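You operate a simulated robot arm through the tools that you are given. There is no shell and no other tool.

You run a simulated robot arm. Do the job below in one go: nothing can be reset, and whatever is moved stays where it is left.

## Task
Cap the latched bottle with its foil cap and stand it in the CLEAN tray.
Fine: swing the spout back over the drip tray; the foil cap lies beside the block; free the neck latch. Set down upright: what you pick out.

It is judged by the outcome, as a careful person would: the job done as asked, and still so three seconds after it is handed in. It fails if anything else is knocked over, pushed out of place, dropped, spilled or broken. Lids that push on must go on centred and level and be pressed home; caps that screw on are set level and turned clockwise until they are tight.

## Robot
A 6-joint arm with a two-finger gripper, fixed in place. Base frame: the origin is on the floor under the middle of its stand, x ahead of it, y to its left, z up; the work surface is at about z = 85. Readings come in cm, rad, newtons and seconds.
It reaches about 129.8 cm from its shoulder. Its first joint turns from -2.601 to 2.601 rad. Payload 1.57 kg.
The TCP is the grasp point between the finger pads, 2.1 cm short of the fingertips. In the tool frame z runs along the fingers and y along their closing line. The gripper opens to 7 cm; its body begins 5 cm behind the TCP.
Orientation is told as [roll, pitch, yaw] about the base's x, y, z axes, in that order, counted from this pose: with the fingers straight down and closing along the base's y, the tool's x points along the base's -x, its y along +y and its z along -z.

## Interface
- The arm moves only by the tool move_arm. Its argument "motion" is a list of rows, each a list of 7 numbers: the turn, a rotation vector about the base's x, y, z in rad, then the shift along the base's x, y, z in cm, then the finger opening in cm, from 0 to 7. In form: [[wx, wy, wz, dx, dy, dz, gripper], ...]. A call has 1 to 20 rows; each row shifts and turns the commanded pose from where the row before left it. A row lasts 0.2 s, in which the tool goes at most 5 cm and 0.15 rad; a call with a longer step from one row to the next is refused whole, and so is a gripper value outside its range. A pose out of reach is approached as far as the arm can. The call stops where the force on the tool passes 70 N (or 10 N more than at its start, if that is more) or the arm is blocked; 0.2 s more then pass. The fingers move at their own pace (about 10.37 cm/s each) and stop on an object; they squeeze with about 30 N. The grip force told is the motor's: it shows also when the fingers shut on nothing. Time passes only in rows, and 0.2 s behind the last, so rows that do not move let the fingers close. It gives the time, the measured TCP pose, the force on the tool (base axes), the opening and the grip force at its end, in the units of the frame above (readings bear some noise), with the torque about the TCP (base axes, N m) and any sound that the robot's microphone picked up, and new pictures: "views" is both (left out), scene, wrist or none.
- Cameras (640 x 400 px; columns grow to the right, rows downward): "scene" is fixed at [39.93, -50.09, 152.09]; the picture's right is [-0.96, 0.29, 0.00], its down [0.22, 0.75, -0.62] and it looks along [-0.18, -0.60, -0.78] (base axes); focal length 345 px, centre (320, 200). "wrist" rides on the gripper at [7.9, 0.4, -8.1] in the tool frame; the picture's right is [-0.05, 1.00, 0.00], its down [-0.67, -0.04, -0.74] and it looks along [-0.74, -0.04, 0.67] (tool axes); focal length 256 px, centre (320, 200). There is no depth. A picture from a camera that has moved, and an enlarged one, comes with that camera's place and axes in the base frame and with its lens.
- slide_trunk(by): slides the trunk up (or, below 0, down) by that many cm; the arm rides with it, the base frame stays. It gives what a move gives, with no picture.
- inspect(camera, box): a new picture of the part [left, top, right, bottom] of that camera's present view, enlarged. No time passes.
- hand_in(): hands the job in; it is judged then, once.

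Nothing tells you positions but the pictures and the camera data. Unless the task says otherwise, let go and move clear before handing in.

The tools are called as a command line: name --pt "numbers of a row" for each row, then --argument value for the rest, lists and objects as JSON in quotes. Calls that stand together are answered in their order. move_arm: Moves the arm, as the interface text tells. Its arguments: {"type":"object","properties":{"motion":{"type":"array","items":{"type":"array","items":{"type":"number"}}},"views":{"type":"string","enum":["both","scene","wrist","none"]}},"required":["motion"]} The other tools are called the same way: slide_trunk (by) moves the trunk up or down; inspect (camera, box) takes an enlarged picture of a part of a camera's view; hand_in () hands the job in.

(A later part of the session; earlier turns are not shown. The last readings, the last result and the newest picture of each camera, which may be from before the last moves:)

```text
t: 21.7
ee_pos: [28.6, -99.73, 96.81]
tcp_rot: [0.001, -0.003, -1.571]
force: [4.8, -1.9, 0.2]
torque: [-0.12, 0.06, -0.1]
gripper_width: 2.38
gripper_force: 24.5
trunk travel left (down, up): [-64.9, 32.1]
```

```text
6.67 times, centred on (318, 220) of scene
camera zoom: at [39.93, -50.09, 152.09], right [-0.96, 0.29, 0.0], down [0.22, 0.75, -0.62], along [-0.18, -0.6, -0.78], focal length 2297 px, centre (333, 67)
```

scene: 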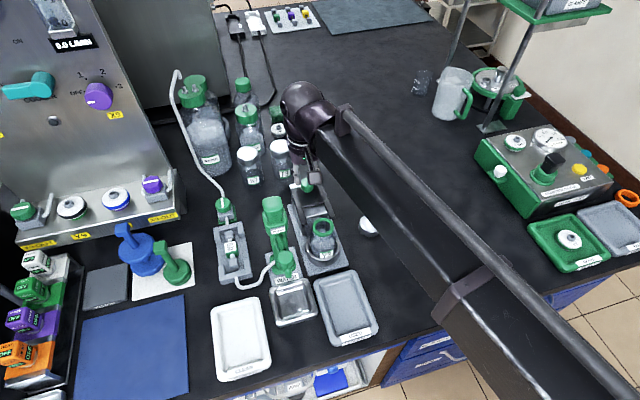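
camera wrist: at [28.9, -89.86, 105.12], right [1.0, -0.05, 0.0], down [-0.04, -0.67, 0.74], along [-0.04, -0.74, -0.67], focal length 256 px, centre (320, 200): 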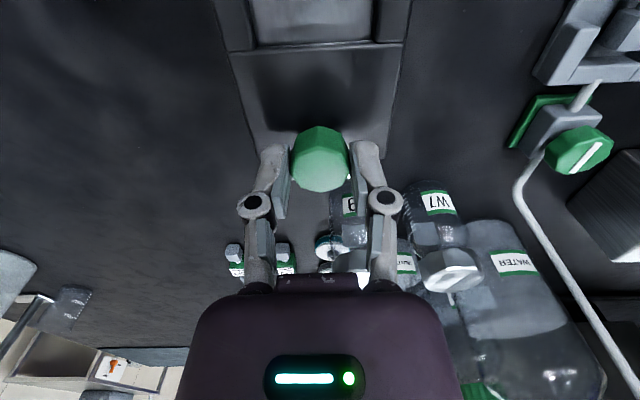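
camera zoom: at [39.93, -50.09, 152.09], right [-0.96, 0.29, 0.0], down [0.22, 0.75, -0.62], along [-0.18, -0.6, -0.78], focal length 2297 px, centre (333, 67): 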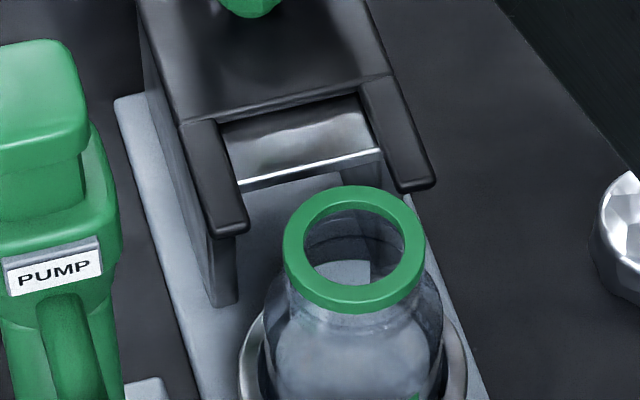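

The latch reached its stop, since the fingers started to slip off the knob, and the tines are behind the bottle. I'll open the fingers, raise, and check that the latch stays open.

move_arm --pt "0 0 0 0 0 0 5" --pt "0 0 0 0 0 0 5" --pt "0 0 0 0 0 0 5" --views "none"

slide_trunk --by 14

move_arm --pt "0 0 0 0 4 0 6" --pt "0 0 0 0 4 0 7" --pt "0 0 0 0 0 0 7"

inspect --camera "scene" --box '[270, 190, 366, 250]'

inspect --camera "wrist" --box '[256, 0, 416, 100]'

```text
t: 22.5
ee_pos: [28.54, -99.5, 96.87]
tcp_rot: [-0.002, 0.0, -1.571]
force: [0.6, -0.2, 0.1]
torque: [-0.03, 0.02, -0.02]
gripper_width: 5.01
gripper_force: 0.1
trunk travel left (down, up): [-64.9, 32.1]
```

```text
t: 24.2
ee_pos: [28.4, -99.44, 110.71]
tcp_rot: [0.0, 0.0, -1.571]
force: [0.1, 0.3, -0.1]
torque: [-0.02, -0.01, 0.01]
gripper_width: 4.99
gripper_force: 0.0
trunk travel left (down, up): [-78.9, 18.1]
```

```text
t: 25.0
ee_pos: [28.56, -91.56, 110.75]
tcp_rot: [-0.001, -0.001, -1.57]
force: [0.2, -0.5, -0.2]
torque: [0.0, 0.01, 0.0]
gripper_width: 7.01
gripper_force: 0.0
trunk travel left (down, up): [-78.9, 18.1]
camera wrist: at [29.0, -83.52, 119.08], right [1.0, -0.05, 0.0], down [-0.04, -0.67, 0.74], along [-0.04, -0.74, -0.67], focal length 256 px, centre (320, 200)
```

scene: 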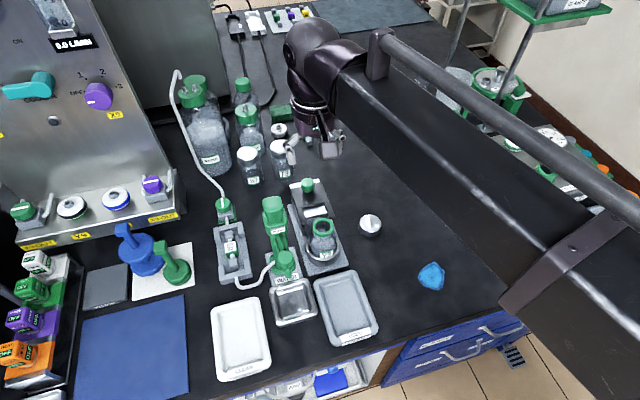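
wrist: 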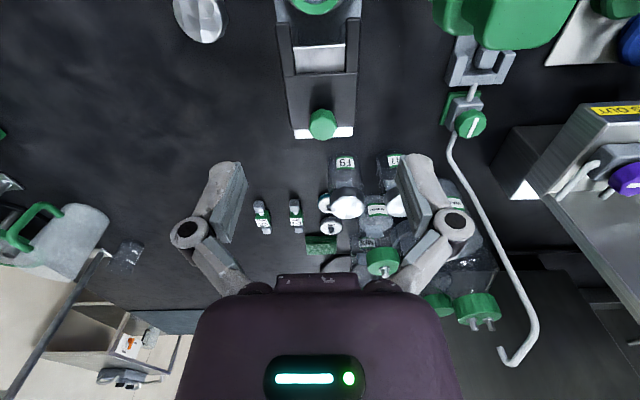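

```text
6.67 times, centred on (318, 220) of scene
camera zoom: at [39.93, -50.09, 152.09], right [-0.96, 0.29, 0.0], down [0.22, 0.75, -0.62], along [-0.18, -0.6, -0.78], focal length 2297 px, centre (333, 67)
```

zoom: 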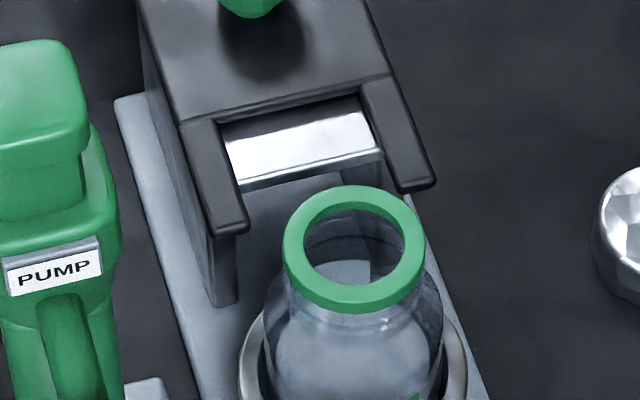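

```text
4.00 times, centred on (336, 50) of wrist
camera zoom: at [29.0, -83.52, 119.08], right [1.0, -0.05, 0.0], down [-0.04, -0.67, 0.74], along [-0.04, -0.74, -0.67], focal length 1024 px, centre (256, 800)
```

zoom: 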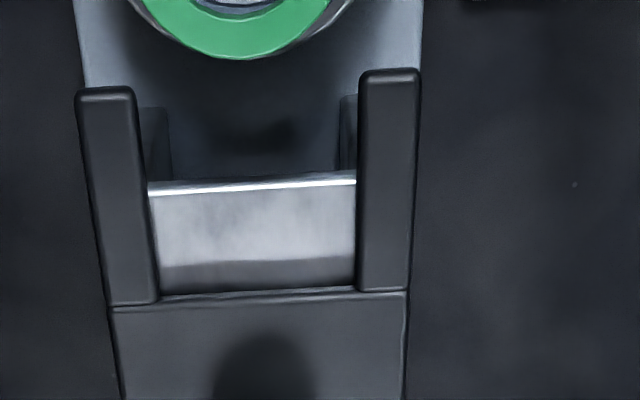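

The latch stays open. Next is the cap, so I'll move above it at about (16.2, -89.6) while turning the tool back to yaw 0. There I'll centre the cap along y first and along x afterwards.

move_arm --pt "0 0 0.1428 -1.12 0.18 0 7" --pt "0 0 0.1428 -1.12 0.18 0 7" --pt "0 0 0.1428 -1.12 0.18 0 7" --pt "0 0 0.1428 -1.12 0.18 0 7" --pt "0 0 0.1428 -1.12 0.18 0 7" --pt "0 0 0.1428 -1.12 0.18 0 7" --pt "0 0 0.1428 -1.12 0.18 0 7" --pt "0 0 0.1428 -1.12 0.18 0 7" --pt "0 0 0.1428 -1.12 0.18 0 7" --pt "0 0 0.1428 -1.12 0.18 0 7" --pt "0 0 0.1428 -1.1 0.18 0 7" --pt "0 0 0 0 0 0 7"

inspect --camera "wrist" --box '[240, 0, 400, 100]'

```text
t: 27.6
ee_pos: [16.16, -89.37, 110.75]
tcp_rot: [0.001, 0.0, 0.003]
force: [0.0, -0.5, 0.4]
torque: [0.0, -0.04, -0.04]
gripper_width: 7.01
gripper_force: 0.1
trunk travel left (down, up): [-78.9, 18.1]
camera wrist: at [8.21, -88.92, 119.1], right [0.05, 1.0, 0.0], down [0.67, -0.03, 0.74], along [0.74, -0.04, -0.67], focal length 256 px, centre (320, 200)
```

scene: 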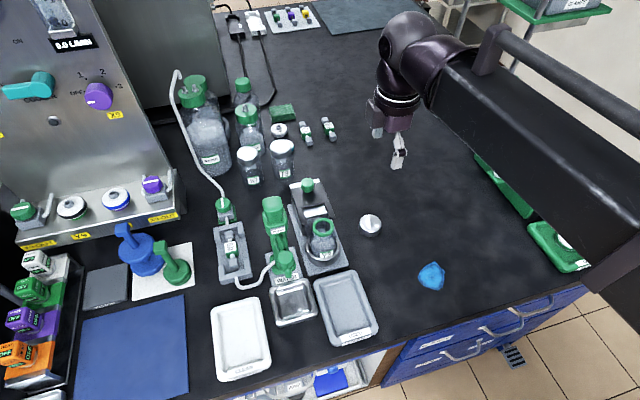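
wrist: 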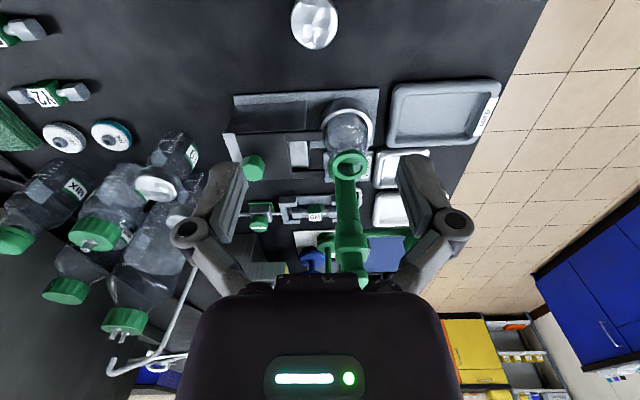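

```text
4.00 times, centred on (320, 50) of wrist
camera zoom: at [8.21, -88.92, 119.1], right [0.05, 1.0, 0.0], down [0.67, -0.03, 0.74], along [0.74, -0.04, -0.67], focal length 1024 px, centre (320, 800)
```

zoom: 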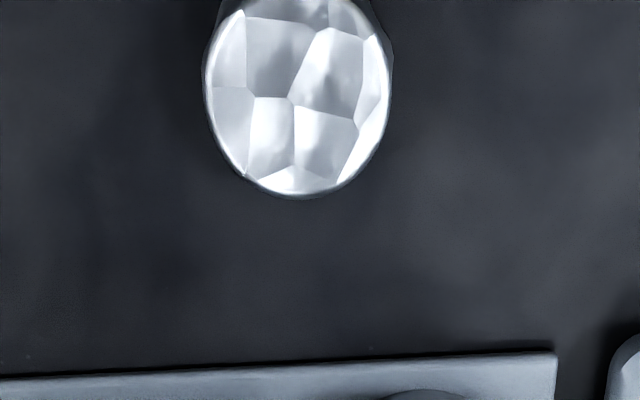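

The cap centre appears at about (15.75, -89.9). I'll adjust and lower partway, then check again.

move_arm --pt "0 0 0 -0.4 -0.5 0 7" --pt "0 0 0 0 0 0 7" --views "none"

slide_trunk --by -14

move_arm --pt "0 0 0 0 0 0 7"

inspect --camera "wrist" --box '[240, 60, 400, 160]'

```text
t: 28.2
ee_pos: [15.79, -89.91, 110.7]
tcp_rot: [0.0, 0.0, -0.001]
force: [-1.1, 0.0, 1.0]
torque: [0.03, -0.03, 0.02]
gripper_width: 6.99
gripper_force: 0.0
trunk travel left (down, up): [-78.9, 18.1]
```

```text
t: 29.8
ee_pos: [15.82, -89.95, 96.8]
tcp_rot: [0.001, 0.0, -0.001]
force: [-0.7, -0.2, 0.0]
torque: [0.01, 0.0, 0.01]
gripper_width: 6.99
gripper_force: 0.0
trunk travel left (down, up): [-64.9, 32.1]
```

```text
t: 30.2
ee_pos: [15.88, -89.88, 96.8]
tcp_rot: [0.001, 0.001, 0.0]
force: [0.3, 0.6, -0.8]
torque: [0.03, -0.01, 0.01]
gripper_width: 6.99
gripper_force: 0.1
trunk travel left (down, up): [-64.9, 32.1]
camera wrist: at [7.8, -89.41, 105.1], right [0.05, 1.0, 0.0], down [0.67, -0.04, 0.74], along [0.74, -0.04, -0.67], focal length 256 px, centre (320, 200)
```

scene: 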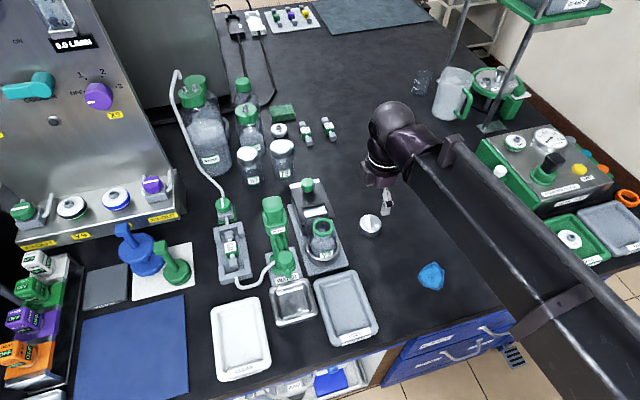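
wrist: 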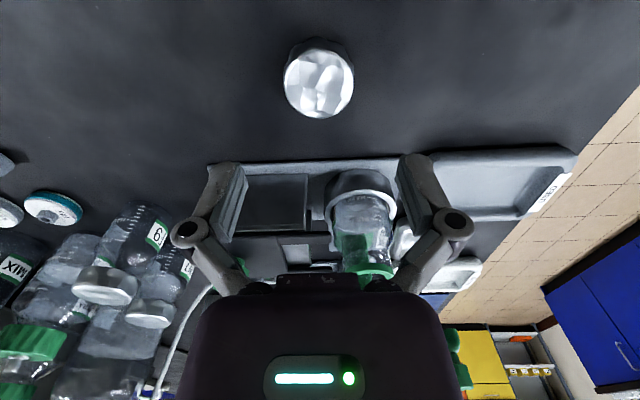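

```text
4.00 times, centred on (320, 110) of wrist
camera zoom: at [7.8, -89.41, 105.1], right [0.05, 1.0, 0.0], down [0.67, -0.04, 0.74], along [0.74, -0.04, -0.67], focal length 1024 px, centre (320, 560)
```

zoom: 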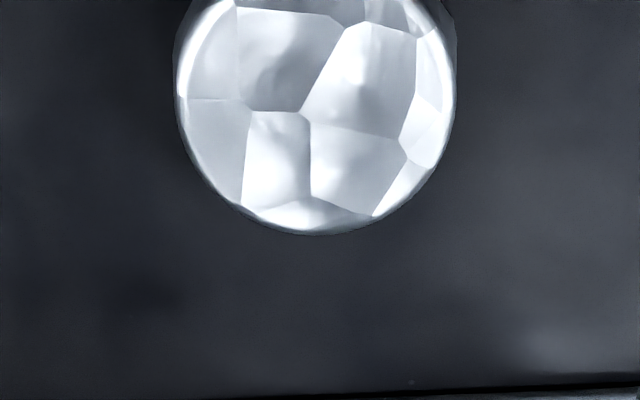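

The cap is centred under the tool. I'll lower with open fingers so that the tips end just above the bench beside the cap.

slide_trunk --by -8.8

move_arm --pt "0 0 0 0 0 0 7"

inspect --camera "scene" --box '[340, 190, 420, 240]'

inspect --camera "wrist" --box '[200, 100, 440, 250]'

```text
t: 31.5
ee_pos: [15.61, -89.83, 88.02]
tcp_rot: [0.0, 0.001, -0.001]
force: [-0.1, -0.2, 0.1]
torque: [0.02, 0.02, -0.02]
gripper_width: 7.01
gripper_force: 0.0
trunk travel left (down, up): [-56.1, 40.9]
```

```text
t: 31.9
ee_pos: [15.69, -89.86, 87.86]
tcp_rot: [0.0, 0.001, 0.0]
force: [-0.9, 0.3, -0.2]
torque: [-0.01, 0.02, -0.01]
gripper_width: 7.01
gripper_force: 0.1
trunk travel left (down, up): [-56.1, 40.9]
camera wrist: at [7.79, -89.41, 96.3], right [0.05, 1.0, 0.0], down [0.67, -0.04, 0.74], along [0.74, -0.04, -0.67], focal length 256 px, centre (320, 200)
```

scene: 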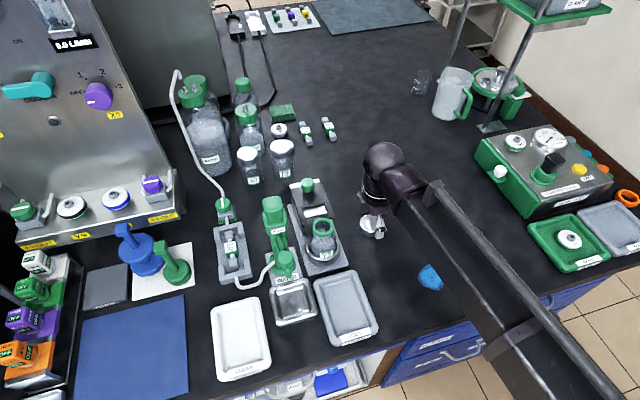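
wrist: 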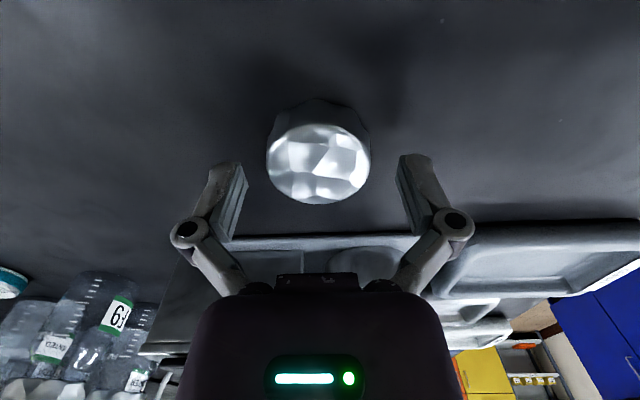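

```text
8.00 times, centred on (380, 215) of scene
camera zoom: at [39.93, -50.09, 152.09], right [-0.96, 0.29, 0.0], down [0.22, 0.75, -0.62], along [-0.18, -0.6, -0.78], focal length 2756 px, centre (-160, 80)
```

zoom: 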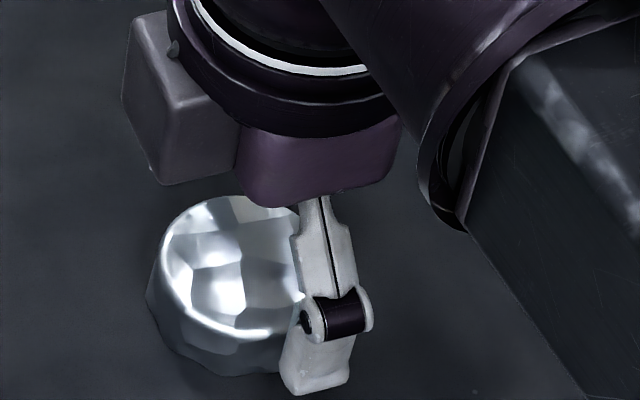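

```text
2.67 times, centred on (320, 175) of wrist
camera zoom: at [7.79, -89.41, 96.3], right [0.05, 1.0, 0.0], down [0.67, -0.04, 0.74], along [0.74, -0.04, -0.67], focal length 683 px, centre (320, 267)
```

zoom: 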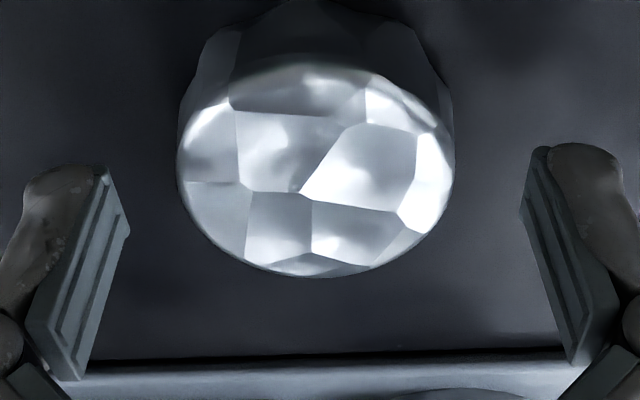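

The fingers straddle the cap properly. I'll lower 0.4 cm more and squeeze once along y to centre the cap on that axis, then open again.

slide_trunk --by -0.4

move_arm --pt "0 0 0 0 0 0 6" --pt "0 0 0 0 0 0 5.5" --pt "0 0 0 0 0 0 5" --pt "0 0 0 0 0 0 4.5" --pt "0 0 0 0 0 0 4.5" --views "wrist"

```text
t: 32.4
ee_pos: [15.71, -89.91, 87.58]
tcp_rot: [0.001, 0.001, 0.001]
force: [0.5, 0.7, 0.4]
torque: [-0.02, 0.02, 0.02]
gripper_width: 7.02
gripper_force: 0.1
trunk travel left (down, up): [-55.7, 41.3]
```

```text
t: 33.6
ee_pos: [15.73, -89.99, 87.65]
tcp_rot: [0.001, -0.001, 0.0]
force: [0.0, -4.1, 7.3]
torque: [-0.06, -0.02, 0.0]
gripper_width: 5.05
gripper_force: 29.9
trunk travel left (down, up): [-55.7, 41.3]
camera wrist: at [7.79, -89.4, 95.94], right [0.05, 1.0, 0.0], down [0.67, -0.04, 0.75], along [0.74, -0.04, -0.67], focal length 256 px, centre (320, 200)
```

wrist: 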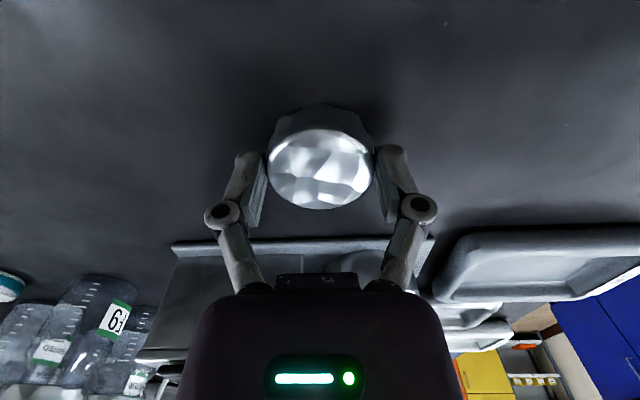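

The cap is centred in y (5.05 cm across). I'll open, turn the tool to yaw -90°, and look before closing along x.

move_arm --pt "0 0 0 0 0 0 7" --pt "0 0 0 0 0 0 7" --pt "0 0 0 0 0 0 7" --views "none"

move_arm --pt "0 0 -0.1428 0 0 0 7" --pt "0 0 -0.1428 0 0 0 7" --pt "0 0 -0.1428 0 0 0 7" --pt "0 0 -0.1428 0 0 0 7" --pt "0 0 -0.1428 0 0 0 7" --pt "0 0 -0.1428 0 0 0 7" --pt "0 0 -0.1428 0 0 0 7" --pt "0 0 -0.1428 0 0 0 7" --pt "0 0 -0.1428 0 0 0 7" --pt "0 0 -0.1428 0 0 0 7" --pt "0 0 -0.1428 0 0 0 7" --pt "0 0 0 0 0 0 7"

```text
t: 34.4
ee_pos: [15.85, -89.99, 87.5]
tcp_rot: [0.0, 0.001, 0.0]
force: [-0.1, 0.6, 0.2]
torque: [-0.02, 0.02, 0.01]
gripper_width: 7.0
gripper_force: 0.0
trunk travel left (down, up): [-55.7, 41.3]
```

```text
t: 37.0
ee_pos: [15.78, -89.86, 87.64]
tcp_rot: [-0.001, 0.001, -1.574]
force: [0.3, -0.4, 0.7]
torque: [0.0, -0.01, 0.03]
gripper_width: 6.97
gripper_force: 0.0
trunk travel left (down, up): [-55.7, 41.3]
camera wrist: at [16.15, -81.89, 95.9], right [1.0, -0.06, 0.0], down [-0.04, -0.67, 0.74], along [-0.04, -0.74, -0.67], focal length 256 px, centre (320, 200)
```

scene: 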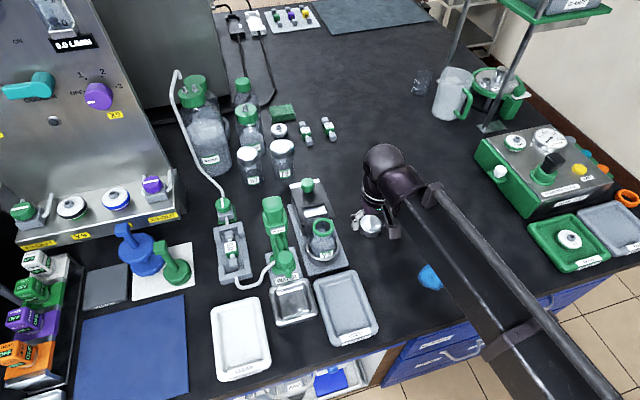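
wrist: 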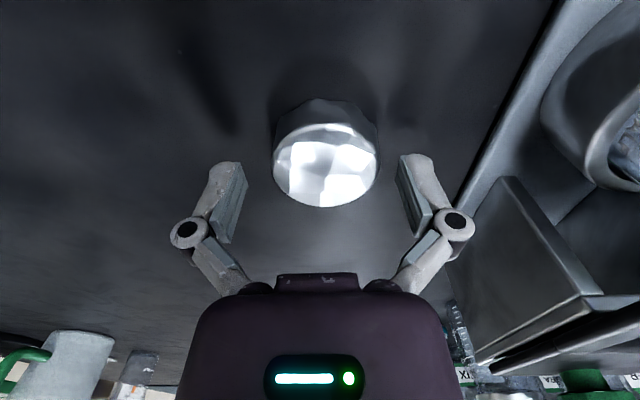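

The cap sits between the fingers. I'll close firmly along x.

move_arm --pt "0 0 0 0 0 0 6" --pt "0 0 0 0 0 0 5.5" --pt "0 0 0 0 0 0 5" --pt "0 0 0 0 0 0 4.2" --pt "0 0 0 0 0 0 4.2" --views "none"

inspect --camera "wrist" --box '[240, 100, 400, 200]'

slide_trunk --by 2

inspect --camera "wrist" --box '[240, 100, 400, 200]'

inspect --camera "scene" --box '[330, 190, 410, 240]'

```text
t: 38.2
ee_pos: [15.7, -89.79, 87.74]
tcp_rot: [0.0, 0.0, -1.571]
force: [0.1, -2.6, 7.4]
torque: [-0.07, -0.03, -0.01]
gripper_width: 5.07
gripper_force: 30.3
trunk travel left (down, up): [-55.7, 41.3]
```

```text
4.00 times, centred on (320, 150) of wrist
camera zoom: at [16.15, -81.87, 95.94], right [1.0, -0.05, 0.0], down [-0.04, -0.67, 0.75], along [-0.04, -0.74, -0.67], focal length 1024 px, centre (320, 400)
```

zoom: 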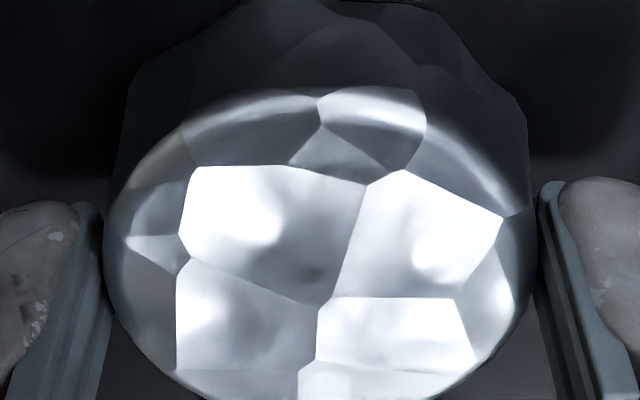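

```text
t: 38.9
ee_pos: [15.61, -89.98, 89.59]
tcp_rot: [-0.002, -0.001, -1.57]
force: [0.1, -0.1, 0.7]
torque: [-0.01, 0.02, -0.01]
gripper_width: 5.06
gripper_force: 30.3
trunk travel left (down, up): [-57.7, 39.3]
```

```text
4.00 times, centred on (320, 150) of wrist
camera zoom: at [16.14, -81.89, 97.9], right [1.0, -0.05, 0.0], down [-0.04, -0.67, 0.74], along [-0.04, -0.74, -0.67], focal length 1024 px, centre (320, 400)
```

zoom: 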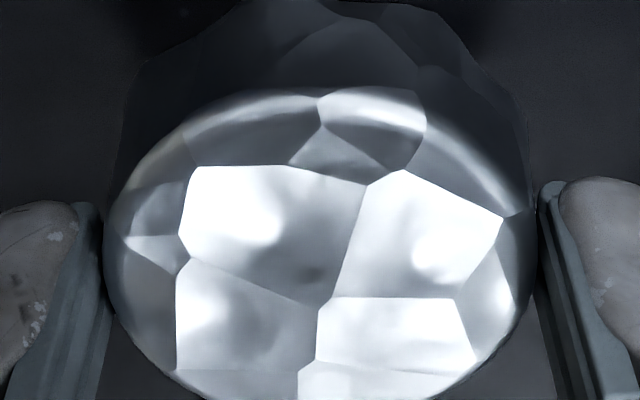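

```text
8.00 times, centred on (370, 215) of scene
camera zoom: at [39.93, -50.09, 152.09], right [-0.96, 0.29, 0.0], down [0.22, 0.75, -0.62], along [-0.18, -0.6, -0.78], focal length 2756 px, centre (-80, 80)
```

zoom: 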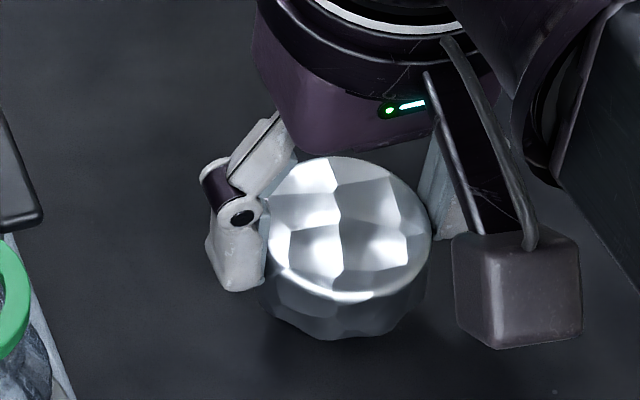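

The cap is held level and centred in the gripper. I'll raise it and move near the bottle, keeping enough height to see the bottle mouth in the wrist camera.

slide_trunk --by 21

move_arm --pt "0 0 0 3.2 1.0 0 4.2" --pt "0 0 0 3.2 1.0 0 4.2" --pt "0 0 0 3.2 1.0 0 4.2" --pt "0 0 0 3.2 1.0 0 4.2" --pt "0 0 0 0 0 0 4.2"

inspect --camera "wrist" --box '[240, 0, 400, 100]'

```text
t: 41.1
ee_pos: [15.63, -89.86, 110.46]
tcp_rot: [-0.001, 0.001, -1.572]
force: [0.3, 0.8, -0.3]
torque: [0.01, -0.02, 0.0]
gripper_width: 5.04
gripper_force: 29.9
trunk travel left (down, up): [-78.7, 18.3]
```

```text
t: 42.3
ee_pos: [28.5, -85.87, 110.54]
tcp_rot: [0.0, 0.0, -1.572]
force: [0.5, -0.6, 1.1]
torque: [-0.01, -0.03, 0.01]
gripper_width: 5.05
gripper_force: 29.6
trunk travel left (down, up): [-78.7, 18.3]
camera wrist: at [28.84, -77.87, 118.91], right [1.0, -0.05, 0.0], down [-0.04, -0.67, 0.74], along [-0.04, -0.74, -0.67], focal length 256 px, centre (320, 200)
```

scene: 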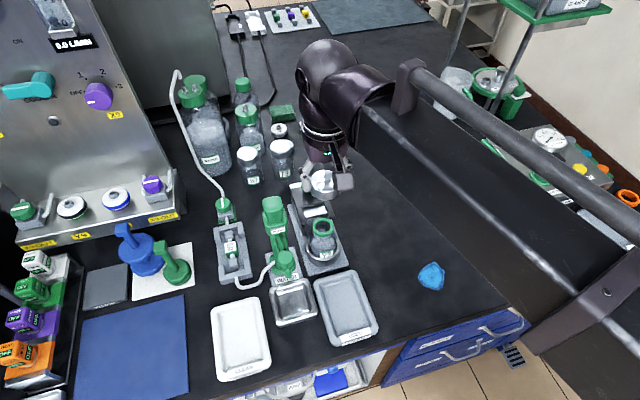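
wrist: 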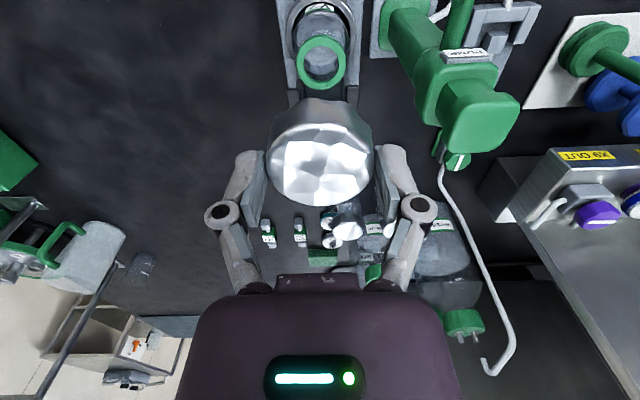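

```text
4.00 times, centred on (320, 50) of wrist
camera zoom: at [28.84, -77.87, 118.91], right [1.0, -0.05, 0.0], down [-0.04, -0.67, 0.74], along [-0.04, -0.74, -0.67], focal length 1024 px, centre (320, 800)
```

zoom: 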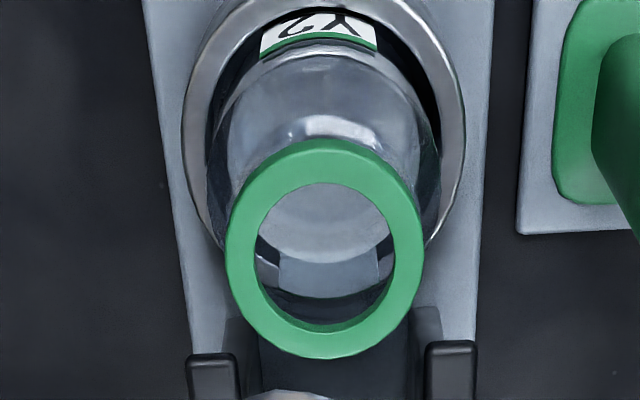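

The bottle mouth is clearly visible and its x matches the tool to about a millimetre. To pin down y just as well, I'll turn to yaw 0 at this height and look again, where y is the sideways axis of the wrist picture.

move_arm --pt "0 0 0.1428 0 -0.04 0 4.2" --pt "0 0 0.1428 0 -0.04 0 4.2" --pt "0 0 0.1428 0 -0.04 0 4.2" --pt "0 0 0.1428 0 -0.04 0 4.2" --pt "0 0 0.1428 0 -0.04 0 4.2" --pt "0 0 0.1428 0 -0.04 0 4.2" --pt "0 0 0.1428 0 -0.04 0 4.2" --pt "0 0 0.1428 0 -0.04 0 4.2" --pt "0 0 0.1428 0 -0.04 0 4.2" --pt "0 0 0.1428 0 -0.04 0 4.2" --pt "0 0 0.1428 0 -0.05 0 4.2" --pt "0 0 0 0 0 0 4.2"

inspect --camera "wrist" --box '[240, 0, 400, 100]'

inspect --camera "wrist" --box '[240, 110, 400, 210]'

```text
t: 44.9
ee_pos: [28.48, -86.46, 110.62]
tcp_rot: [-0.002, 0.0, 0.002]
force: [0.9, -0.1, -0.5]
torque: [0.01, 0.05, -0.01]
gripper_width: 5.08
gripper_force: 30.3
trunk travel left (down, up): [-78.7, 18.3]
camera wrist: at [20.53, -85.93, 118.9], right [0.05, 1.0, 0.0], down [0.67, -0.03, 0.74], along [0.74, -0.04, -0.67], focal length 256 px, centre (320, 200)
```

scene: 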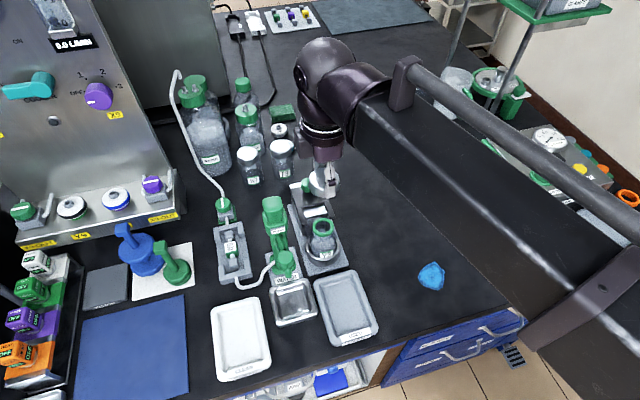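
wrist: 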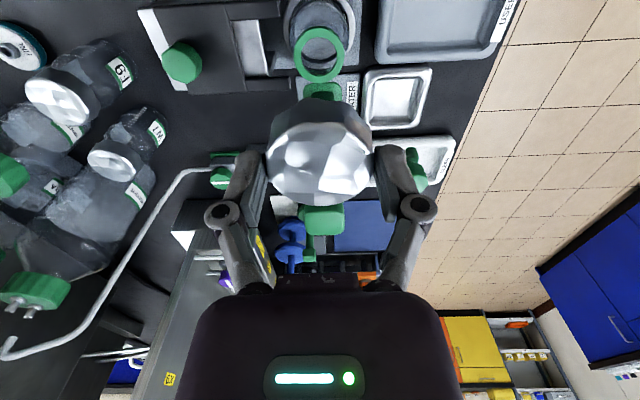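

```text
4.00 times, centred on (320, 50) of wrist
camera zoom: at [20.53, -85.93, 118.9], right [0.05, 1.0, 0.0], down [0.67, -0.03, 0.74], along [0.74, -0.04, -0.67], focal length 1024 px, centre (320, 800)
```

zoom: 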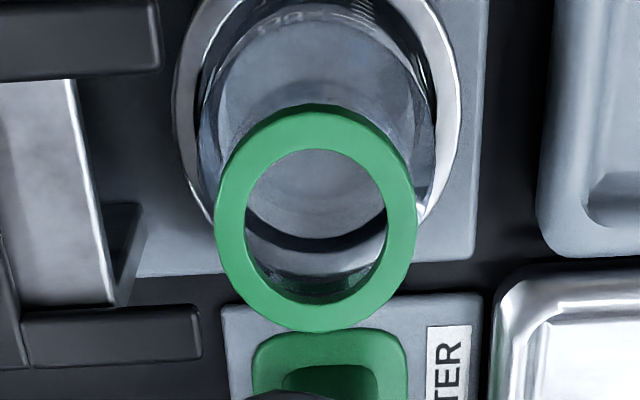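

```text
4.00 times, centred on (320, 160) of wrist
camera zoom: at [20.53, -85.93, 118.9], right [0.05, 1.0, 0.0], down [0.67, -0.03, 0.74], along [0.74, -0.04, -0.67], focal length 1024 px, centre (320, 360)
```

zoom: 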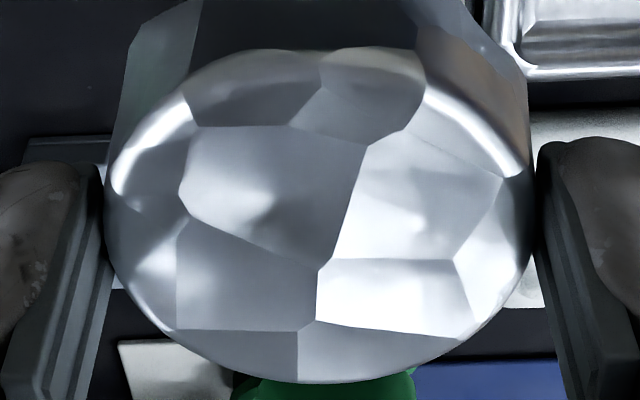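

Both views agree: the mouth centre is at (28.5, -86.4) with the rim at z ≈ 95.3, and the cap is centred on the tool axis. I'll turn back to yaw -90° with a tiny correction, then descend close to the mouth.

move_arm --pt "0 0 -0.1428 0.05 -0.08 0 4.2" --pt "0 0 -0.1428 0 0 0 4.2" --pt "0 0 -0.1428 0 0 0 4.2" --pt "0 0 -0.1428 0 0 0 4.2" --pt "0 0 -0.1428 0 0 0 4.2" --pt "0 0 -0.1428 0 0 0 4.2" --pt "0 0 -0.1428 0 0 0 4.2" --pt "0 0 -0.1428 0 0 0 4.2" --pt "0 0 -0.1428 0 0 0 4.2" --pt "0 0 -0.1428 0 0 0 4.2" --pt "0 0 -0.1428 0 0 0 4.2" --pt "0 0 0 0 0 0 4.2" --pt "0 0 0 0 0 0 4.2"

inspect --camera "wrist" --box '[240, 0, 400, 100]'

```text
t: 47.7
ee_pos: [28.49, -86.36, 110.64]
tcp_rot: [0.001, 0.0, -1.571]
force: [0.4, -0.4, -0.9]
torque: [-0.01, 0.02, -0.01]
gripper_width: 5.05
gripper_force: 29.5
trunk travel left (down, up): [-78.7, 18.3]
camera wrist: at [28.95, -78.46, 118.9], right [1.0, -0.05, 0.0], down [-0.04, -0.67, 0.74], along [-0.04, -0.74, -0.67], focal length 256 px, centre (320, 200)
```

scene: 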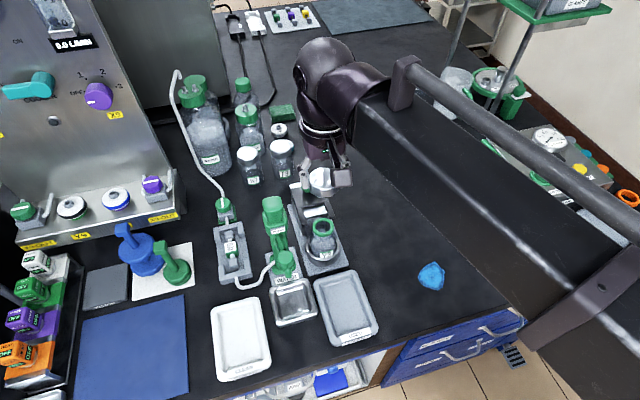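
wrist: 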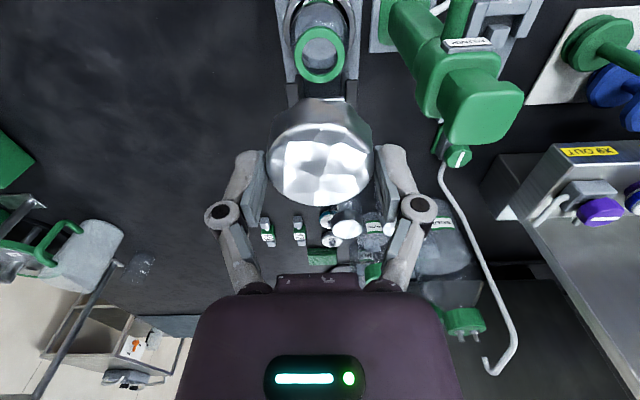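

```text
4.00 times, centred on (320, 50) of wrist
camera zoom: at [28.95, -78.46, 118.9], right [1.0, -0.05, 0.0], down [-0.04, -0.67, 0.74], along [-0.04, -0.74, -0.67], focal length 1024 px, centre (320, 800)
```

zoom: 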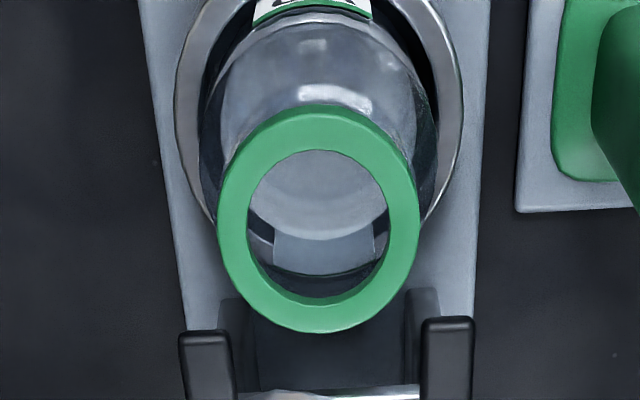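

The cap and bottle mouth are concentric within half a millimetre. I'll descend to just above the rim.

slide_trunk --by -11.8

move_arm --pt "0 0 0 0 0 0 4.2"

inspect --camera "scene" --box '[280, 200, 360, 250]'

inspect --camera "wrist" --box '[200, 50, 440, 200]'

```text
t: 49.2
ee_pos: [28.46, -86.43, 98.86]
tcp_rot: [-0.002, -0.001, -1.571]
force: [0.3, 0.1, -0.6]
torque: [0.03, 0.0, 0.01]
gripper_width: 5.07
gripper_force: 29.8
trunk travel left (down, up): [-66.9, 30.1]
```

```text
t: 49.6
ee_pos: [28.52, -86.42, 98.76]
tcp_rot: [-0.001, 0.0, -1.57]
force: [-0.3, -0.6, -0.3]
torque: [-0.04, -0.01, -0.01]
gripper_width: 5.06
gripper_force: 29.8
trunk travel left (down, up): [-66.9, 30.1]
camera wrist: at [28.94, -78.46, 107.11], right [1.0, -0.05, 0.0], down [-0.04, -0.67, 0.74], along [-0.04, -0.74, -0.67], focal length 256 px, centre (320, 200)
```

scene: 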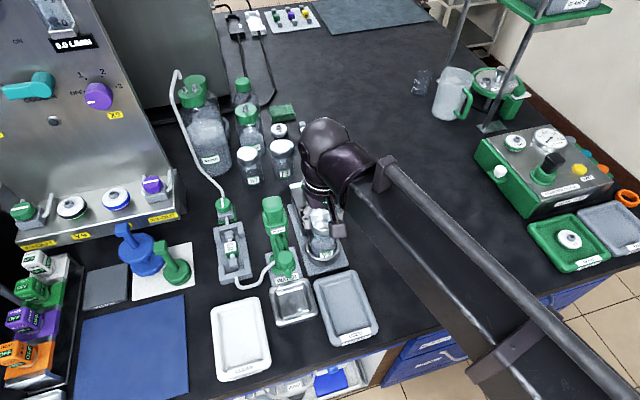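
wrist: 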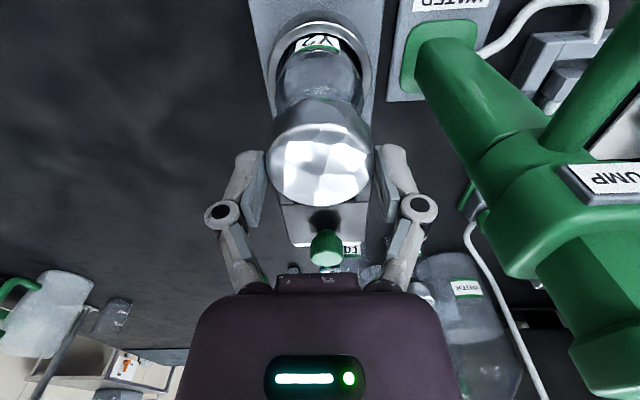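

```text
8.00 times, centred on (320, 225) of scene
camera zoom: at [39.93, -50.09, 152.09], right [-0.96, 0.29, 0.0], down [0.22, 0.75, -0.62], along [-0.18, -0.6, -0.78], focal length 2756 px, centre (320, 0)
```

zoom: 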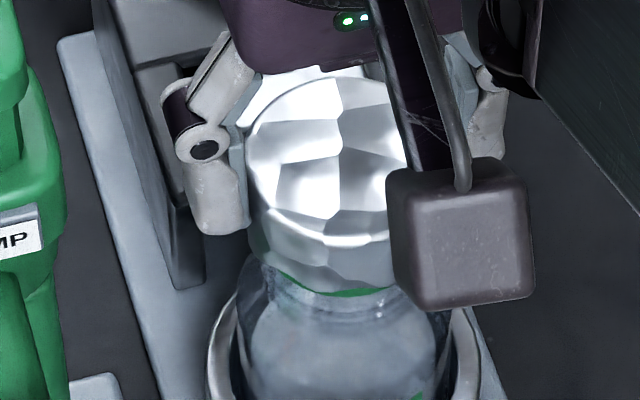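

```text
2.67 times, centred on (320, 125) of wrist
camera zoom: at [28.94, -78.46, 107.11], right [1.0, -0.05, 0.0], down [-0.04, -0.67, 0.74], along [-0.04, -0.74, -0.67], focal length 683 px, centre (320, 400)
```

zoom: 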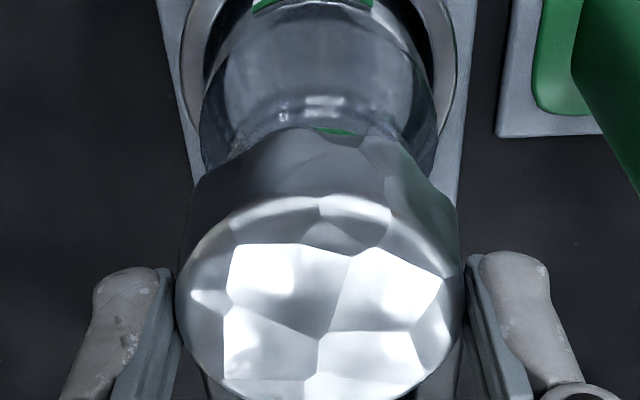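

The cap is right above the green rim and lines up. I'll lower in small steps and watch the force for contact.

slide_trunk --by -0.8

slide_trunk --by -0.4

slide_trunk --by -0.4

```text
t: 50.2
ee_pos: [28.67, -86.43, 97.97]
tcp_rot: [0.001, 0.001, -1.572]
force: [-0.4, -0.3, -1.3]
torque: [0.0, 0.0, 0.05]
gripper_width: 5.04
gripper_force: 30.2
trunk travel left (down, up): [-66.1, 30.9]
```

```text
t: 50.7
ee_pos: [28.6, -86.37, 97.66]
tcp_rot: [0.0, -0.001, -1.572]
force: [0.2, 0.0, 0.5]
torque: [-0.01, -0.04, 0.01]
gripper_width: 5.04
gripper_force: 30.0
trunk travel left (down, up): [-65.7, 31.3]
```

```text
t: 51.2
ee_pos: [28.65, -86.43, 97.24]
tcp_rot: [-0.001, 0.0, -1.57]
force: [0.4, -0.1, 0.4]
torque: [-0.02, 0.01, 0.03]
gripper_width: 5.04
gripper_force: 30.4
trunk travel left (down, up): [-65.3, 31.7]
```

There's no resistance, so the skirt appears to be passing over the rim. I'll continue in small steps.

slide_trunk --by -0.3

slide_trunk --by -0.3

move_arm --pt "0 0 0 0 0 0 4.2"

inspect --camera "scene" --box '[280, 200, 360, 250]'

inspect --camera "wrist" --box '[200, 50, 440, 200]'

```text
t: 51.7
ee_pos: [28.55, -86.43, 96.82]
tcp_rot: [0.0, 0.001, -1.571]
force: [0.0, 0.4, 0.5]
torque: [-0.04, -0.02, 0.0]
gripper_width: 5.08
gripper_force: 29.8
trunk travel left (down, up): [-65.0, 32.0]
```

```text
t: 52.3
ee_pos: [28.45, -86.39, 96.71]
tcp_rot: [0.001, 0.001, -1.571]
force: [-1.9, -0.9, 6.9]
torque: [-0.01, 0.03, 0.03]
gripper_width: 5.04
gripper_force: 30.1
trunk travel left (down, up): [-64.7, 32.3]
heard: snap
```

```text
t: 52.7
ee_pos: [28.51, -86.46, 96.58]
tcp_rot: [0.001, -0.001, -1.57]
force: [-0.6, -1.3, 6.3]
torque: [-0.06, 0.03, 0.04]
gripper_width: 5.04
gripper_force: 29.9
trunk travel left (down, up): [-64.7, 32.3]
camera wrist: at [28.9, -78.42, 104.96], right [1.0, -0.05, 0.0], down [-0.04, -0.67, 0.75], along [-0.04, -0.74, -0.67], focal length 256 px, centre (320, 200)
```

scene: 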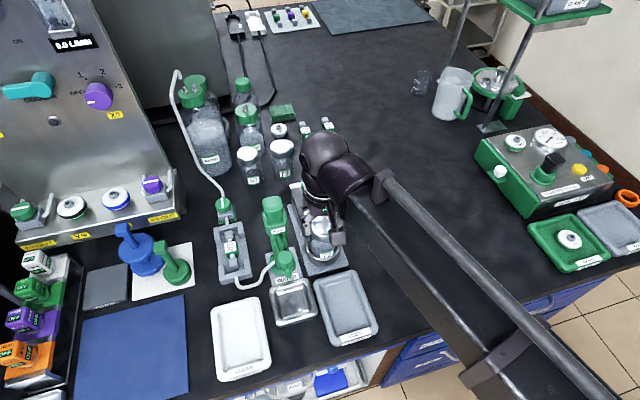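
wrist: 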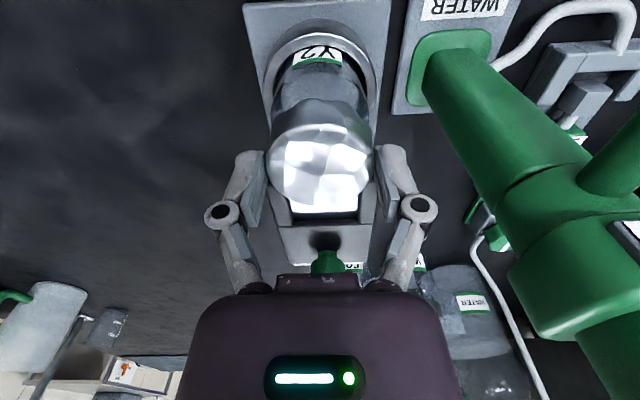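

```text
8.00 times, centred on (320, 225) of scene
camera zoom: at [39.93, -50.09, 152.09], right [-0.96, 0.29, 0.0], down [0.22, 0.75, -0.62], along [-0.18, -0.6, -0.78], focal length 2756 px, centre (320, 0)
```

zoom: 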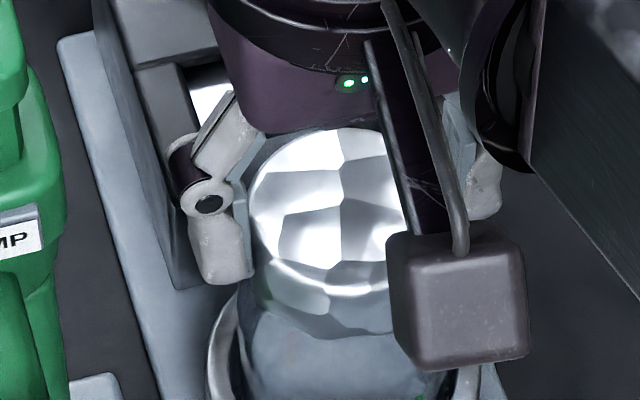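

```text
2.67 times, centred on (320, 125) of wrist
camera zoom: at [28.9, -78.42, 104.96], right [1.0, -0.05, 0.0], down [-0.04, -0.67, 0.75], along [-0.04, -0.74, -0.67], focal length 683 px, centre (320, 400)
```

zoom: 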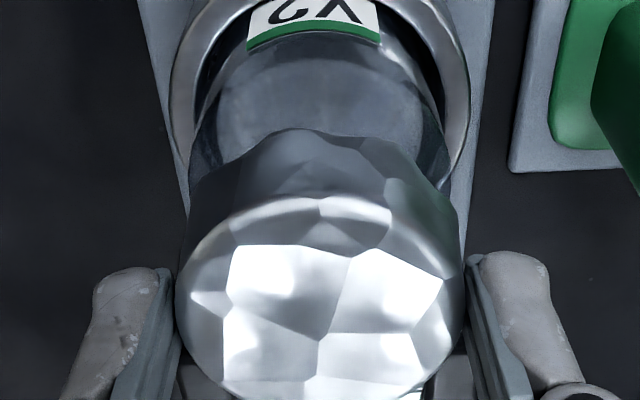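

I heard a snap, so the cap clicked on. I'll press a touch more to confirm it is fully home.

slide_trunk --by -0.2

```text
t: 53.2
ee_pos: [28.49, -86.37, 96.61]
tcp_rot: [0.002, -0.002, -1.571]
force: [2.0, -7.1, 29.4]
torque: [-0.18, -0.04, 0.03]
gripper_width: 5.09
gripper_force: 29.8
trunk travel left (down, up): [-64.5, 32.5]
```

The force rose to about 29 N with no further travel, so the cap is home. I'll take off the load, open the fingers and check the cap.

slide_trunk --by 0.25

move_arm --pt "0 0 0 0 0 0 5.6" --pt "0 0 0 0 0 0 6.4" --pt "0 0 0 0 0 0 7" --pt "0 0 0 0 0 0 7" --views "none"

slide_trunk --by 5

move_arm --pt "0 0 0 0 0 0 7"

inspect --camera "wrist" --box '[200, 0, 440, 150]'

inspect --camera "scene" --box '[280, 200, 360, 250]'

```text
t: 53.7
ee_pos: [28.54, -86.37, 96.59]
tcp_rot: [-0.001, 0.001, -1.57]
force: [-1.3, -0.1, 1.1]
torque: [0.12, 0.09, 0.0]
gripper_width: 5.05
gripper_force: 30.3
trunk travel left (down, up): [-64.8, 32.2]
```

```text
t: 54.7
ee_pos: [28.57, -86.46, 96.58]
tcp_rot: [-0.001, -0.001, -1.571]
force: [0.4, 0.9, 0.1]
torque: [0.02, -0.02, 0.0]
gripper_width: 6.98
gripper_force: 0.1
trunk travel left (down, up): [-64.8, 32.2]
```

```text
t: 55.6
ee_pos: [28.53, -86.53, 101.61]
tcp_rot: [-0.002, 0.0, -1.571]
force: [0.0, -0.4, 0.3]
torque: [-0.01, -0.01, 0.02]
gripper_width: 7.01
gripper_force: 0.1
trunk travel left (down, up): [-69.8, 27.2]
```

```text
t: 56.0
ee_pos: [28.45, -86.52, 101.64]
tcp_rot: [0.0, -0.001, -1.572]
force: [-0.2, -0.4, -0.5]
torque: [0.01, 0.01, 0.0]
gripper_width: 6.99
gripper_force: 0.0
trunk travel left (down, up): [-69.8, 27.2]
camera wrist: at [28.94, -78.46, 109.95], right [1.0, -0.05, 0.0], down [-0.04, -0.67, 0.74], along [-0.04, -0.74, -0.67], focal length 256 px, centre (320, 200)
```

scene: 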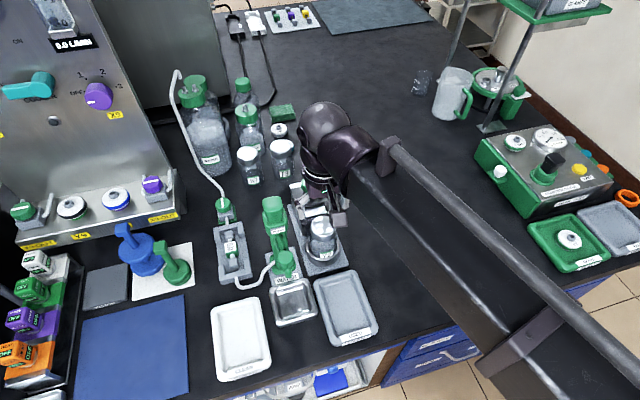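
wrist: 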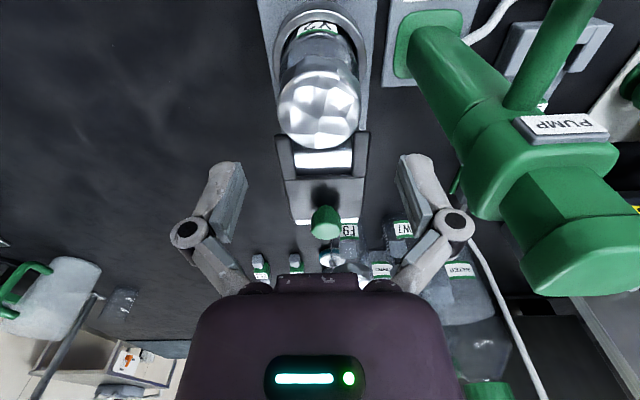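

```text
2.67 times, centred on (320, 75) of wrist
camera zoom: at [28.94, -78.46, 109.95], right [1.0, -0.05, 0.0], down [-0.04, -0.67, 0.74], along [-0.04, -0.74, -0.67], focal length 683 px, centre (320, 533)
```

zoom: 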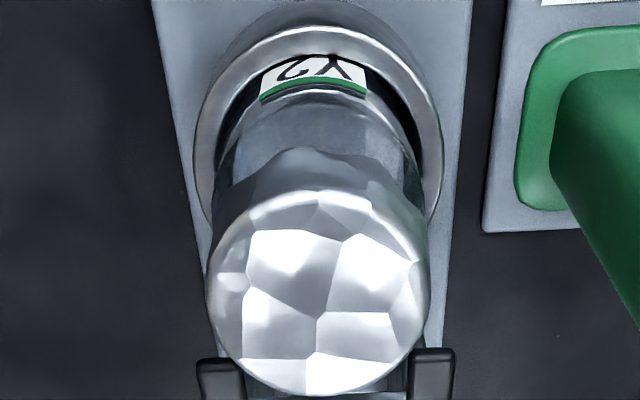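

```text
8.00 times, centred on (320, 225) of scene
camera zoom: at [39.93, -50.09, 152.09], right [-0.96, 0.29, 0.0], down [0.22, 0.75, -0.62], along [-0.18, -0.6, -0.78], focal length 2756 px, centre (320, 0)
```

zoom: 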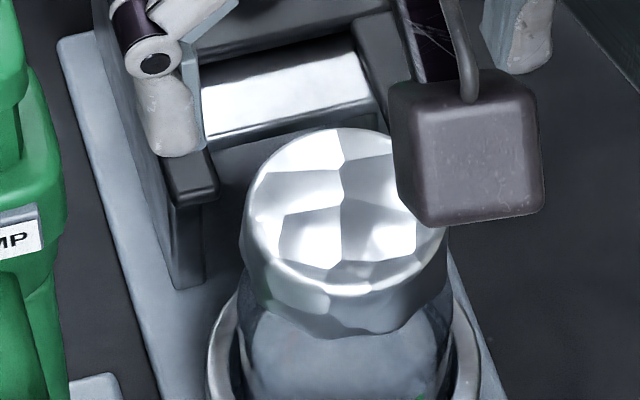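

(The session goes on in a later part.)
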